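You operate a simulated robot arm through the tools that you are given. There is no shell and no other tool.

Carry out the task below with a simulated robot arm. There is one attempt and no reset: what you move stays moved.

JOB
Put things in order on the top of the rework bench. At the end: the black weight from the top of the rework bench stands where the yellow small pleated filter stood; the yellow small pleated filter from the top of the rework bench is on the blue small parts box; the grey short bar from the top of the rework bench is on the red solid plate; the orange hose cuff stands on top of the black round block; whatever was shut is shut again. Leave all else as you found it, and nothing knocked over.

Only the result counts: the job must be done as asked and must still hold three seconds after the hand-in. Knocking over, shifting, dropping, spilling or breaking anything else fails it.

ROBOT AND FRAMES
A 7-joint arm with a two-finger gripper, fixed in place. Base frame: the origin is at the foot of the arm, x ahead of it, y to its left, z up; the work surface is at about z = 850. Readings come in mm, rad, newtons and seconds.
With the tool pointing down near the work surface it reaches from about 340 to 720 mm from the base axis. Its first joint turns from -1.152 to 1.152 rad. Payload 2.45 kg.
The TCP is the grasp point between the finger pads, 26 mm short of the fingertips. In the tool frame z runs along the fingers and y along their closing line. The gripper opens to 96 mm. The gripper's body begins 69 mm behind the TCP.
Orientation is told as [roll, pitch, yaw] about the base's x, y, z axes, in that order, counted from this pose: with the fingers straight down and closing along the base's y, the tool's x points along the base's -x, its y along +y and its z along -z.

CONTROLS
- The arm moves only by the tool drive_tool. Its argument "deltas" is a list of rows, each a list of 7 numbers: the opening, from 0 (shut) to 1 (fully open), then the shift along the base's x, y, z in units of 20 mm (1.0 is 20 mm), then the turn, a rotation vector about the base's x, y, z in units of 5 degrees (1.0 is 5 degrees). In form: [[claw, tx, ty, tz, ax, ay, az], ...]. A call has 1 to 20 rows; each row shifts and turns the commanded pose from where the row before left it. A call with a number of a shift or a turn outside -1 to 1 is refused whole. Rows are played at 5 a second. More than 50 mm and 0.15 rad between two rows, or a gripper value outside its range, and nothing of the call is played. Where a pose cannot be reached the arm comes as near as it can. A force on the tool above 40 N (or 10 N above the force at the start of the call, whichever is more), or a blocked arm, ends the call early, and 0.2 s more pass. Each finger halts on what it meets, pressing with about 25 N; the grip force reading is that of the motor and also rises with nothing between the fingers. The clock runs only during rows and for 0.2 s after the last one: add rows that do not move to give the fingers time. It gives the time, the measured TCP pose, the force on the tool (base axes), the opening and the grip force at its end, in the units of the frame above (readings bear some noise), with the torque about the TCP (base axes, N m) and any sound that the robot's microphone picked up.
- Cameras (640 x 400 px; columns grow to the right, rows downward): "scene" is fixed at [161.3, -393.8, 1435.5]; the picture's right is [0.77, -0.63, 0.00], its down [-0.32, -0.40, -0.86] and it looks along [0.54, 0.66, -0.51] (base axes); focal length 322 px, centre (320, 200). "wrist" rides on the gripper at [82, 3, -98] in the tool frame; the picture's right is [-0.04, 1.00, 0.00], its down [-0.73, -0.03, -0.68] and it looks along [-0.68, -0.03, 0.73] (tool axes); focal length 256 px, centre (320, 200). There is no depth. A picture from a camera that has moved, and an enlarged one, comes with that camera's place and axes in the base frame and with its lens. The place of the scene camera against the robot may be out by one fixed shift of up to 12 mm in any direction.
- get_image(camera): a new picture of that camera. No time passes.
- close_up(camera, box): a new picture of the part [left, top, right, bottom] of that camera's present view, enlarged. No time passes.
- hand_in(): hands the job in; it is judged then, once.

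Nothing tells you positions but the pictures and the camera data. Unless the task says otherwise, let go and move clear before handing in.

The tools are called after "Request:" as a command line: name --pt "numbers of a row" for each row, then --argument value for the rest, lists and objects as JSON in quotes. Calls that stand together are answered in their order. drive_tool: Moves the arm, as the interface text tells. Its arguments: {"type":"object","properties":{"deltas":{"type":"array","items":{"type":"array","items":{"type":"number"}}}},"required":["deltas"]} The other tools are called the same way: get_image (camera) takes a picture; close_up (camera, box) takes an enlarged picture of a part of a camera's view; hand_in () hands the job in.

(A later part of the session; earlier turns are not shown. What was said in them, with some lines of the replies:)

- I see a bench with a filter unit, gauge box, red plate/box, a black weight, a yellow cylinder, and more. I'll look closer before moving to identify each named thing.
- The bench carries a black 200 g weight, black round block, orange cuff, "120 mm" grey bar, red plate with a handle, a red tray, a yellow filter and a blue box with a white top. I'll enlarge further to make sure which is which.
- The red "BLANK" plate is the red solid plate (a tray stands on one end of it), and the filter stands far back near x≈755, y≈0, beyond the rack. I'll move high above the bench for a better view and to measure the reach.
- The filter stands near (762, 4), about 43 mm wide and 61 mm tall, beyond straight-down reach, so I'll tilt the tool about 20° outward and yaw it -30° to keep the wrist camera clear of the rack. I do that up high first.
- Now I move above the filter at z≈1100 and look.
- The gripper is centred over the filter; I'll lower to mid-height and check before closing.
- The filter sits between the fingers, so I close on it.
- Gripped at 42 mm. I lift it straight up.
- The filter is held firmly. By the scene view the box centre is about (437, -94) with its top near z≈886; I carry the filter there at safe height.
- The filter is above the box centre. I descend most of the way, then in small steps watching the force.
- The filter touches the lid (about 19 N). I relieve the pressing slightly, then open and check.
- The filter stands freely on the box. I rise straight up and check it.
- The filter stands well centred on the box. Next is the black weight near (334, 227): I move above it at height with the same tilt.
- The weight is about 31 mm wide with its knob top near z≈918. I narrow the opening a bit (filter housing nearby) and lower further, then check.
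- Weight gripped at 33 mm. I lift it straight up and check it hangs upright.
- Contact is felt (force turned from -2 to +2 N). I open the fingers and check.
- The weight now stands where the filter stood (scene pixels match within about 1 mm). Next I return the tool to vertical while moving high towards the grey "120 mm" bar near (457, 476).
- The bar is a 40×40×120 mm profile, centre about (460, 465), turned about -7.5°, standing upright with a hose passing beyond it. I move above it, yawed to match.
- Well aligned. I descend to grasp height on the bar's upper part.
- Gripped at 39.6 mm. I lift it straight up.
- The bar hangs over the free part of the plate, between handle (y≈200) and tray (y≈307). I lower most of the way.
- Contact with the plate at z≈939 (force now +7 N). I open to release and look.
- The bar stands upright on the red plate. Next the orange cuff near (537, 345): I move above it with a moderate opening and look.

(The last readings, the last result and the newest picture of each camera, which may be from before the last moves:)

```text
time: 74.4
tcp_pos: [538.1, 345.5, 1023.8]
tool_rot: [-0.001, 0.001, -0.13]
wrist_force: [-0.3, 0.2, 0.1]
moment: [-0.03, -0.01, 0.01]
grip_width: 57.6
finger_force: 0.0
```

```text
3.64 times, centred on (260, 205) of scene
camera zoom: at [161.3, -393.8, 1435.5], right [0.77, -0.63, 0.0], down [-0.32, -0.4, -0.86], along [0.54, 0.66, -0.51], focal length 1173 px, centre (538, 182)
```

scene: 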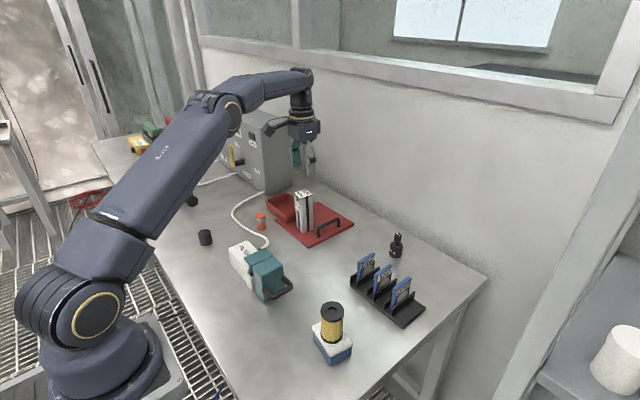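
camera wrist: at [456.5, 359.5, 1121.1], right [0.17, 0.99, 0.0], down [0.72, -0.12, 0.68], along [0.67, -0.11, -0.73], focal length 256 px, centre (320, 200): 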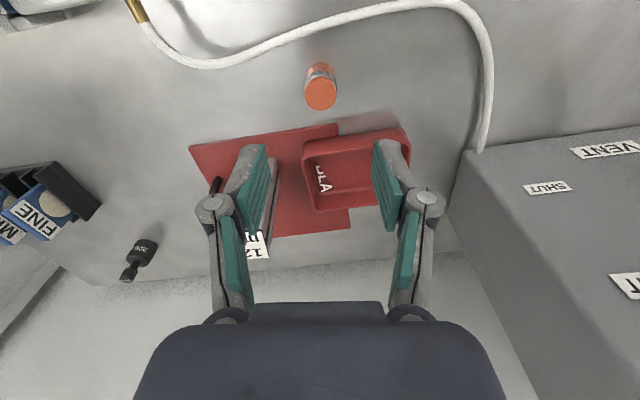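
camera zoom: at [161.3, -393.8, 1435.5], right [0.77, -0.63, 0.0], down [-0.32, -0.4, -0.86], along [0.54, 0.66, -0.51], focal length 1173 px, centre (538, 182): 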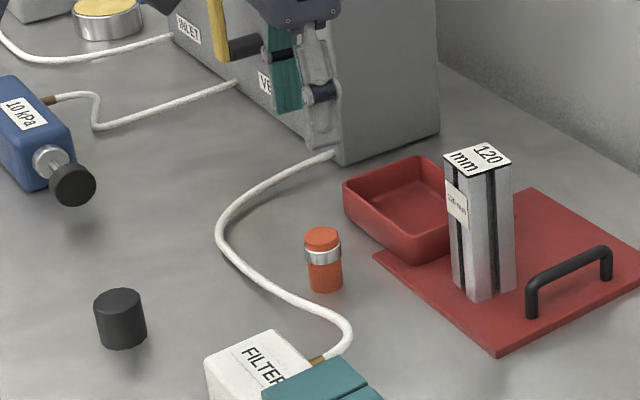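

The cuff axis is at about (539, 345), 27 mm wide, 50 mm tall, and hose and tray are clear of the fingers. I descend.

Request:
drive_tool --pt "0.6 0.04 -0.02 -0.8 0 0 0" --pt "0.6 0 0 -1 0 0 0" --pt "0.6 0 0 -1 0 0 0" --pt "0.6 0 0 -1 0 0 0" --pt "0.6 0 0 -1 0 0 0" --pt "0.6 0 0 -1 0 0 0" --pt "0.6 0 0 -0.8 0 0 0" --pt "0.6 0 0 0 0 0 0"

Request:
get_image --camera "wrist"

Request:
close_up --camera "scene" --box '[200, 150, 320, 260]'

```text
time: 76.2
tcp_pos: [537.7, 345.2, 891.0]
tool_rot: [0.001, -0.001, -0.129]
wrist_force: [0.6, -0.5, 0.5]
moment: [-0.01, -0.01, 0.0]
grip_width: 57.5
finger_force: 0.1
```

```text
taken
camera wrist: at [456.2, 359.6, 987.9], right [0.17, 0.99, 0.0], down [0.72, -0.12, 0.68], along [0.67, -0.12, -0.73], focal length 256 px, centre (320, 200)
```

wrist: 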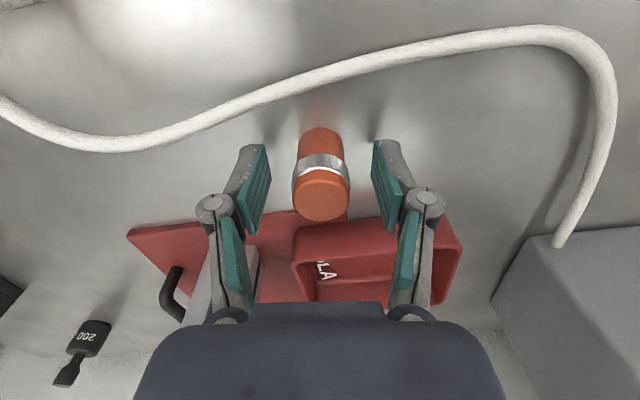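

```text
3.64 times, centred on (260, 205) of scene
camera zoom: at [161.3, -393.8, 1435.5], right [0.77, -0.63, 0.0], down [-0.32, -0.4, -0.86], along [0.54, 0.66, -0.51], focal length 1173 px, centre (538, 182)
```

zoom: 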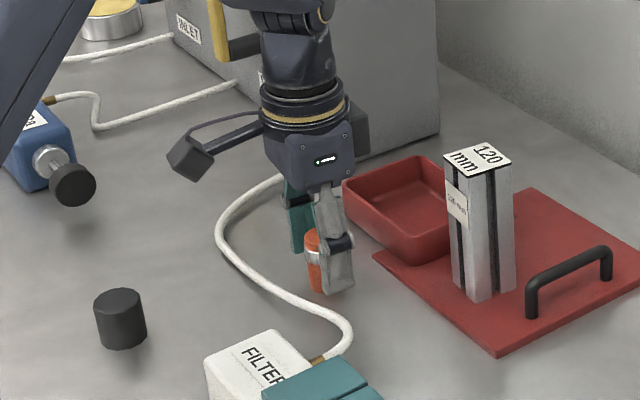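

Request:
drive_tool --pt "0.6 0.08 0 -0.2 0 0 0" --pt "0.6 0 0 -0.2 0 0 0" --pt "0.6 0 0 0 0 0 0" --pt "0 0 0 0 0 0 0" --pt "0 0 0 0 0 0 0" --pt "0 0 0 0 0 0 0" --pt "0 0 0 0 0 0 0" --pt "0 0 0 0 0 0 0"

Request:
get_image --camera "wrist"

```text
time: 78.0
tcp_pos: [538.8, 344.4, 883.2]
tool_rot: [0.001, -0.001, -0.129]
wrist_force: [0.6, 0.1, 0.0]
moment: [0.01, 0.0, -0.02]
grip_width: 26.1
finger_force: 25.0
```

```text
taken
camera wrist: at [458.0, 359.3, 980.1], right [0.17, 0.99, 0.0], down [0.72, -0.12, 0.68], along [0.67, -0.11, -0.73], focal length 256 px, centre (320, 200)
```

wrist: 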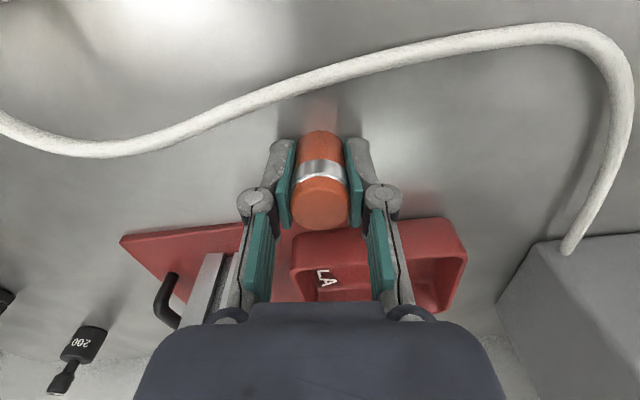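

Gripped at 26 mm. I lift straight up and check.

Request:
drive_tool --pt "0 0 0 0.3 0 0 0" --pt "0 0 0 0.7 0 0 0" --pt "0 0 0 1 0 0 0" --pt "0 0 0 1 0 0 0" --pt "0 0 0 1 0 0 0" --pt "0 0 0 1 0 0 0" --pt "0 0 0 1 0 0 0" --pt "0 0 0 0 0 0 0"

Request:
get_image --camera "wrist"

```text
time: 79.8
tcp_pos: [538.9, 344.7, 1004.6]
tool_rot: [0.001, -0.001, -0.13]
wrist_force: [0.4, 0.3, 0.1]
moment: [0.06, -0.02, -0.02]
grip_width: 26.1
finger_force: 25.1
```

```text
taken
camera wrist: at [458.0, 359.6, 1101.4], right [0.17, 0.99, 0.0], down [0.72, -0.12, 0.68], along [0.67, -0.11, -0.73], focal length 256 px, centre (320, 200)
```

wrist: 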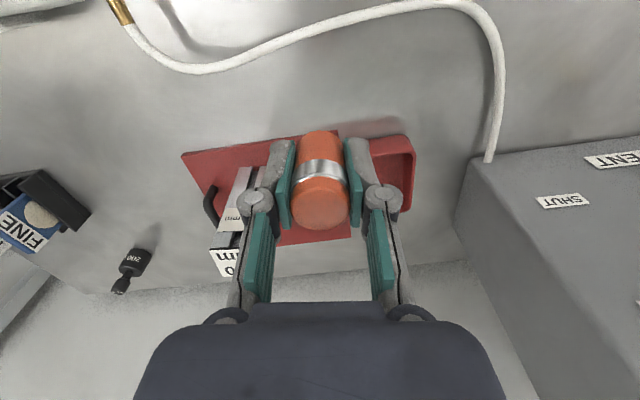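

Request:
drive_tool --pt "0 -0.886 0.235 0 0 0 0" --pt "0 -0.886 0.235 0 0 0 0" --pt "0 -0.886 0.235 0 0 0 0" --pt "0 -0.886 0.235 0 0 0 0" --pt "0 -0.886 0.235 0 0 0 0" --pt "0 -0.886 0.235 0 0 0 0" --pt "0 -0.886 0.235 0 0 0 0" --pt "0 -0.886 0.235 0 0 0 0" --pt "0 -0.886 0.235 0 0 0 0" --pt "0 0 0 0 0 0 0" --pt "0 0 0 0 0 0 0"

Request:
get_image --camera "wrist"

Request:
close_up --camera "wrist" --box '[260, 50, 380, 140]'

Request:
close_up --camera "scene" --box '[150, 170, 270, 280]'

```text
time: 82.2
tcp_pos: [380.6, 387.2, 1001.6]
tool_rot: [0.001, 0.0, -0.129]
wrist_force: [-0.3, -0.3, -0.8]
moment: [0.01, -0.03, 0.03]
grip_width: 25.9
finger_force: 24.8
```

```text
taken
camera wrist: at [299.7, 402.3, 1099.1], right [0.17, 0.99, 0.0], down [0.72, -0.12, 0.68], along [0.67, -0.11, -0.73], focal length 256 px, centre (320, 200)
```

wrist: 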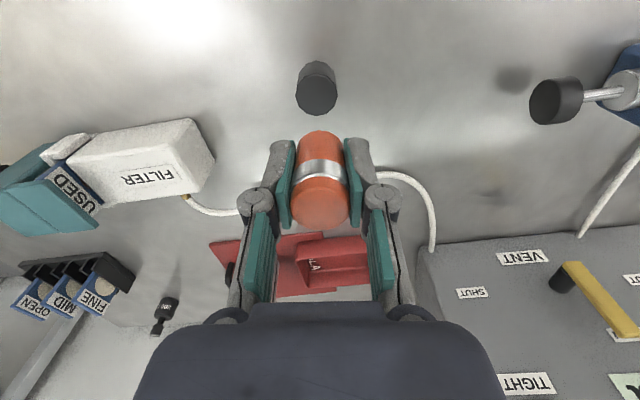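

```text
4.44 times, centred on (320, 95) of wrist
camera zoom: at [299.7, 402.3, 1099.1], right [0.17, 0.99, 0.0], down [0.72, -0.12, 0.68], along [0.67, -0.11, -0.73], focal length 1138 px, centre (320, 667)
```

zoom: 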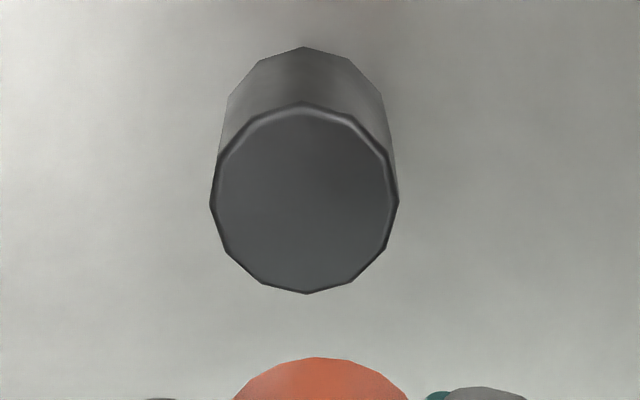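

```text
3.64 times, centred on (210, 225) of scene
camera zoom: at [161.3, -393.8, 1435.5], right [0.77, -0.63, 0.0], down [-0.32, -0.4, -0.86], along [0.54, 0.66, -0.51], focal length 1173 px, centre (720, 109)
```

zoom: 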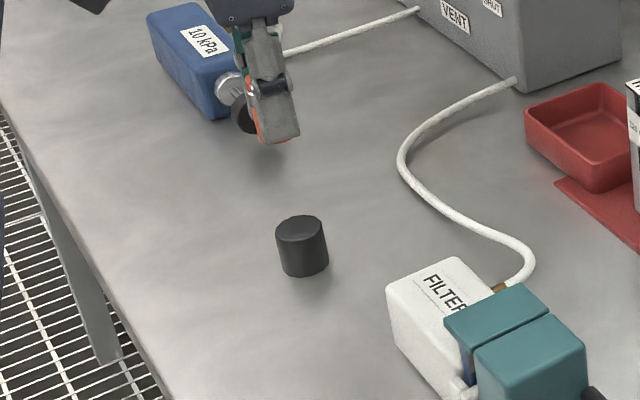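

The block top centre is at about (379, 385) with top z≈884; I correct a few mm and descend in stages.

Request:
drive_tool --pt "0 -0.11 -0.135 -0.5 0 0 0" --pt "0 0 0 -0.8 0 0 0" --pt "0 0 0 -0.8 0 0 0" --pt "0 0 0 -0.8 0 0 0" --pt "0 0 0 -0.6 0 0 0" --pt "0 0 0 0 0 0 0"

Request:
get_image --camera "wrist"

Request:
close_up --camera "wrist" --box '[260, 70, 380, 240]'

Request:
close_up --camera "scene" --box '[170, 190, 240, 260]'

```text
time: 83.6
tcp_pos: [379.6, 382.8, 932.9]
tool_rot: [0.0, -0.001, -0.13]
wrist_force: [0.0, -1.0, 0.0]
moment: [0.02, 0.01, -0.02]
grip_width: 26.0
finger_force: 25.2
```

```text
taken
camera wrist: at [297.6, 398.8, 1029.6], right [0.17, 0.99, 0.0], down [0.72, -0.12, 0.68], along [0.67, -0.11, -0.73], focal length 256 px, centre (320, 200)
```

wrist: 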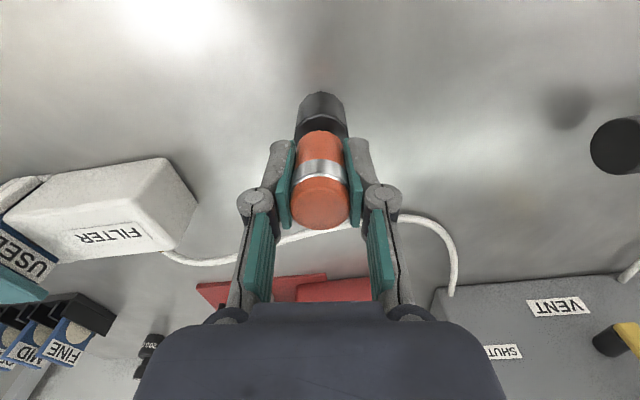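

```text
2.35 times, centred on (320, 155) of wrist
camera zoom: at [297.6, 398.8, 1029.6], right [0.17, 0.99, 0.0], down [0.72, -0.12, 0.68], along [0.67, -0.11, -0.73], focal length 602 px, centre (320, 306)
```

zoom: 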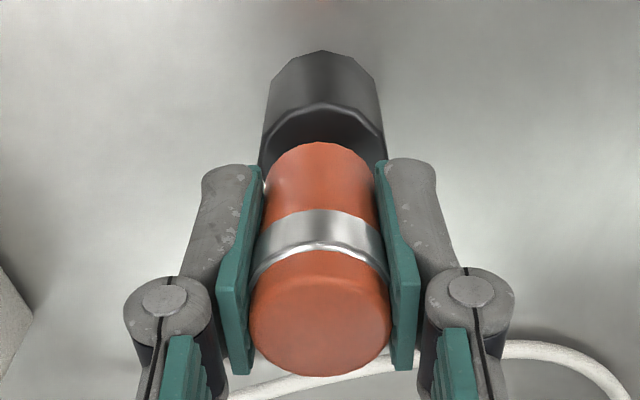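

```text
5.71 times, centred on (205, 225) of scene
camera zoom: at [161.3, -393.8, 1435.5], right [0.77, -0.63, 0.0], down [-0.32, -0.4, -0.86], along [0.54, 0.66, -0.51], focal length 1843 px, centre (977, 57)
```

zoom: 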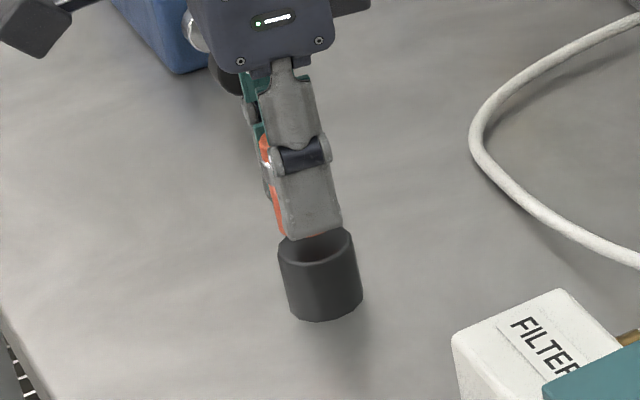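

Alignment is within about 1 mm. I approach the block in small steps.

Request:
drive_tool --pt "0 0.03 0 -0.2 0 0 0" --pt "0 0 0 -0.2 0 0 0" --pt "0 0 0 -0.1 0 0 0" --pt "0 0 0 0 0 0 0"

Request:
drive_tool --pt "0 0 0 -0.06 0 0 0" --pt "0 0 0 0 0 0 0"

Request:
drive_tool --pt "0 0 0 -0.06 0 0 0" --pt "0 0 0 0 0 0 0"

```text
time: 84.6
tcp_pos: [379.0, 384.3, 922.2]
tool_rot: [0.001, 0.0, -0.13]
wrist_force: [-0.1, 0.5, -0.3]
moment: [-0.01, 0.02, 0.02]
grip_width: 25.9
finger_force: 24.9
```

```text
time: 85.2
tcp_pos: [379.2, 384.3, 921.4]
tool_rot: [0.0, 0.001, -0.13]
wrist_force: [-1.0, -0.2, -0.7]
moment: [0.01, 0.01, -0.03]
grip_width: 25.9
finger_force: 25.1
```

```text
time: 85.8
tcp_pos: [380.4, 383.7, 919.7]
tool_rot: [0.001, 0.001, -0.129]
wrist_force: [-0.2, 0.2, 1.0]
moment: [0.02, 0.0, -0.01]
grip_width: 25.7
finger_force: 24.5
```

Request:
drive_tool --pt "0 0 0 -0.05 0 0 0" --pt "0 0 0 0 0 0 0"

Request:
close_up --camera "scene" --box '[180, 200, 230, 250]'

```text
time: 86.4
tcp_pos: [379.8, 385.3, 920.0]
tool_rot: [0.001, 0.0, -0.13]
wrist_force: [0.8, 0.3, -0.5]
moment: [0.0, -0.04, 0.01]
grip_width: 25.9
finger_force: 25.5
```

```text
8.00 times, centred on (205, 225) of scene
camera zoom: at [161.3, -393.8, 1435.5], right [0.77, -0.63, 0.0], down [-0.32, -0.4, -0.86], along [0.54, 0.66, -0.51], focal length 2580 px, centre (1240, 0)
```

zoom: 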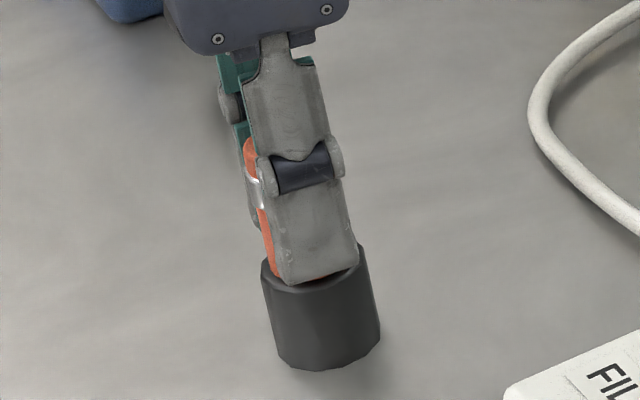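

Request:
drive_tool --pt "0 0 0 -0.05 0 0 0" --pt "0 0 0 0 0 0 0"

Request:
drive_tool --pt "0 0 0 -0.04 0 0 0" --pt "0 0 0 0 0 0 0"

```text
time: 87.0
tcp_pos: [379.5, 384.9, 919.3]
tool_rot: [-0.001, 0.0, -0.129]
wrist_force: [0.0, -0.9, 0.5]
moment: [0.05, 0.0, -0.02]
grip_width: 25.9
finger_force: 24.4
```

```text
time: 87.6
tcp_pos: [378.5, 385.8, 919.2]
tool_rot: [0.0, -0.001, -0.129]
wrist_force: [-1.7, -2.3, 11.6]
moment: [-0.11, 0.08, 0.04]
grip_width: 26.0
finger_force: 24.7
```

Contact on the block (about 12 N). I ease off slightly and open.

Request:
drive_tool --pt "0 0 0 0.02 0 0 0" --pt "0 0 0 0 0 0 0" --pt "0.4 0 0 0 0 0 0" --pt "0.5 0 0 0 0 0 0" --pt "0.6 0 0 0 0 0 0" --pt "0.6 0 0 0 0 0 0"

Request:
get_image --camera "wrist"

Request:
close_up --camera "scene" --box '[180, 190, 240, 250]'

```text
time: 89.0
tcp_pos: [380.2, 384.6, 917.9]
tool_rot: [0.0, 0.0, -0.13]
wrist_force: [0.0, -0.4, 0.1]
moment: [0.02, 0.01, 0.0]
grip_width: 57.6
finger_force: 0.0
```

```text
taken
camera wrist: at [298.3, 398.8, 1015.3], right [0.17, 0.99, 0.0], down [0.72, -0.12, 0.68], along [0.67, -0.11, -0.73], focal length 256 px, centre (320, 200)
```

wrist: 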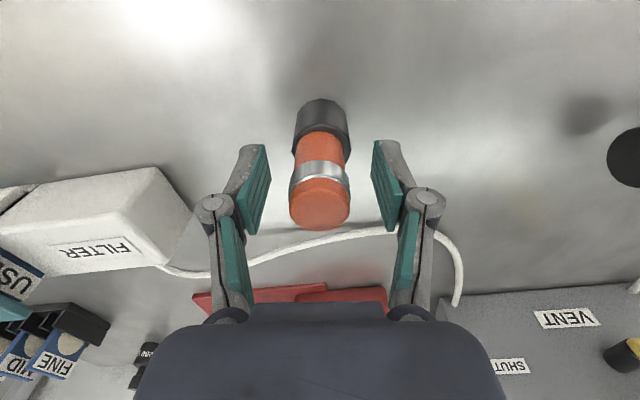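

```text
6.67 times, centred on (210, 220) of scene
camera zoom: at [161.3, -393.8, 1435.5], right [0.77, -0.63, 0.0], down [-0.32, -0.4, -0.86], along [0.54, 0.66, -0.51], focal length 2150 px, centre (1053, 67)
```

zoom: 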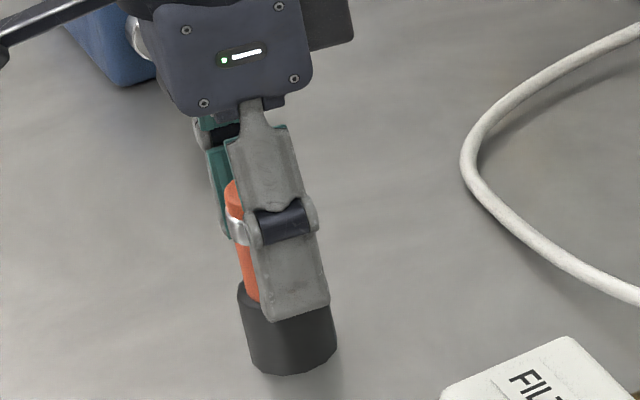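

The cuff stands freely on the block. I rise straight up and then inspect everything.

Request:
drive_tool --pt "0.6 0 0 0.5 0 0 0" --pt "0.6 0 0 1 0 0 0" --pt "0.6 0 0 1 0 0 0" --pt "0.6 0 0 1 0 0 0" --pt "0.6 0 0 1 0 0 0" --pt "0.6 0 0 1 0 0 0" --pt "0.6 0 0 1 0 0 0" --pt "0.6 0 0 1 0 0 0" --pt "0.6 0 0 1 0 0 0" --pt "0.6 0 0 1 0 0 0" --pt "0.6 0 0 0 0 0 0"

Request:
get_image --camera "scene"

Request:
get_image --camera "wrist"

Request:
close_up --camera "scene" --box '[180, 170, 340, 310]'

Request:
close_up --camera "scene" --box '[290, 210, 450, 370]'

```text
time: 91.4
tcp_pos: [377.7, 384.6, 1107.5]
tool_rot: [0.001, 0.0, -0.129]
wrist_force: [-0.5, 0.2, -0.6]
moment: [-0.01, -0.02, -0.02]
grip_width: 57.8
finger_force: 0.1
```

```text
taken
```

scene: 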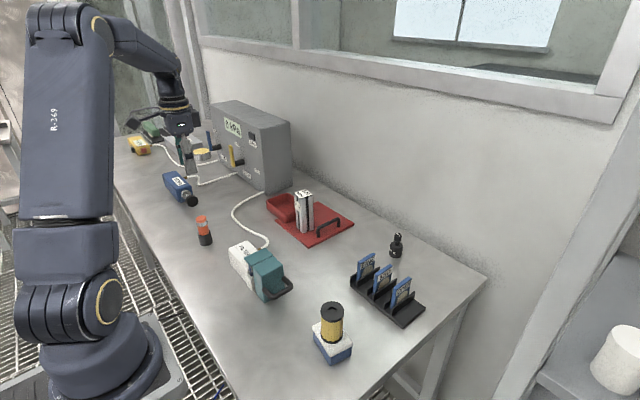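

```text
taken
camera wrist: at [297.5, 398.7, 1205.9], right [0.17, 0.99, 0.0], down [0.72, -0.12, 0.68], along [0.67, -0.12, -0.73], focal length 256 px, centre (320, 200)
```

wrist: 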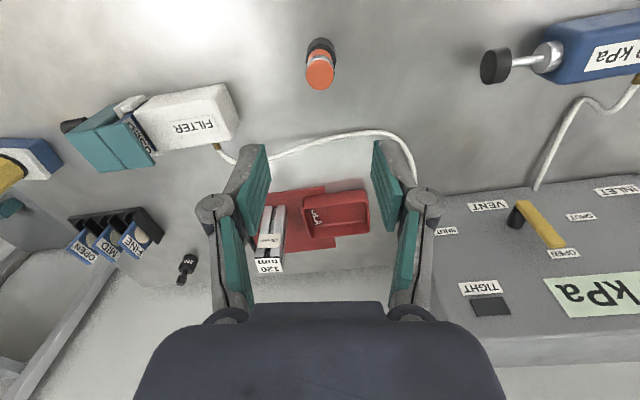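

```text
2.86 times, centred on (260, 240) of scene
camera zoom: at [161.3, -393.8, 1435.5], right [0.77, -0.63, 0.0], down [-0.32, -0.4, -0.86], along [0.54, 0.66, -0.51], focal length 921 px, centre (491, 86)
```

zoom: 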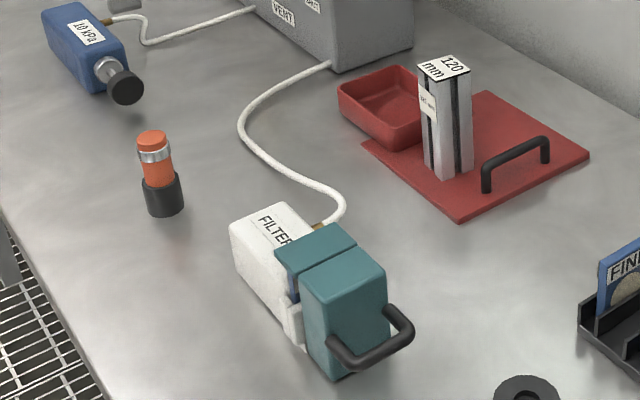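

```text
2.50 times, centred on (370, 290) of scene
camera zoom: at [161.3, -393.8, 1435.5], right [0.77, -0.63, 0.0], down [-0.32, -0.4, -0.86], along [0.54, 0.66, -0.51], focal length 806 px, centre (195, -25)
```

zoom: 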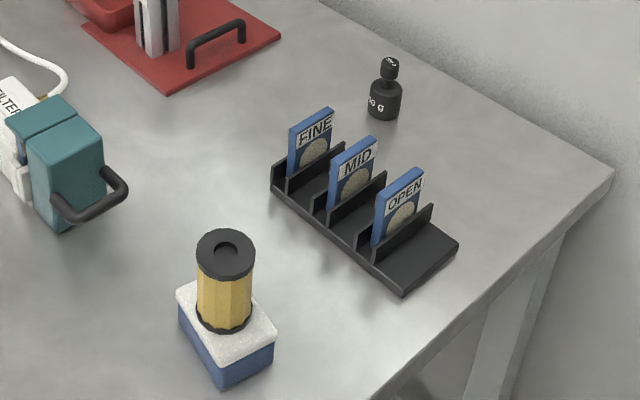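

All four items are in place: the filter on the blue box, the weight where the filter stood, the bar on the red plate and the cuff on the black block. Nothing else has moved and I opened nothing. The gripper is empty and well clear, so I hand in.

Request:
hand_in

```text
The job is handed in.
```

All four moves are done and the job is handed in; I don't have the judge's result.

- **Black weight:** it stands where the yellow filter stood. The before and after scene pictures agree to about 1 mm.
- **Yellow filter:** it stands upright and well centred on the lid of the blue small parts box.
- **Grey bar:** the "120 mm" bar stands upright on the red "BLANK" plate, between the handle and the red tray. I took this plate to be the red solid plate.
- **Orange cuff:** it stands on top of the black round block, within about 1 mm of centre.

I opened nothing, so nothing needed shutting. In the final pictures nothing had been knocked over and nothing else appeared to have moved. The gripper was empty and well clear of everything when I handed in.
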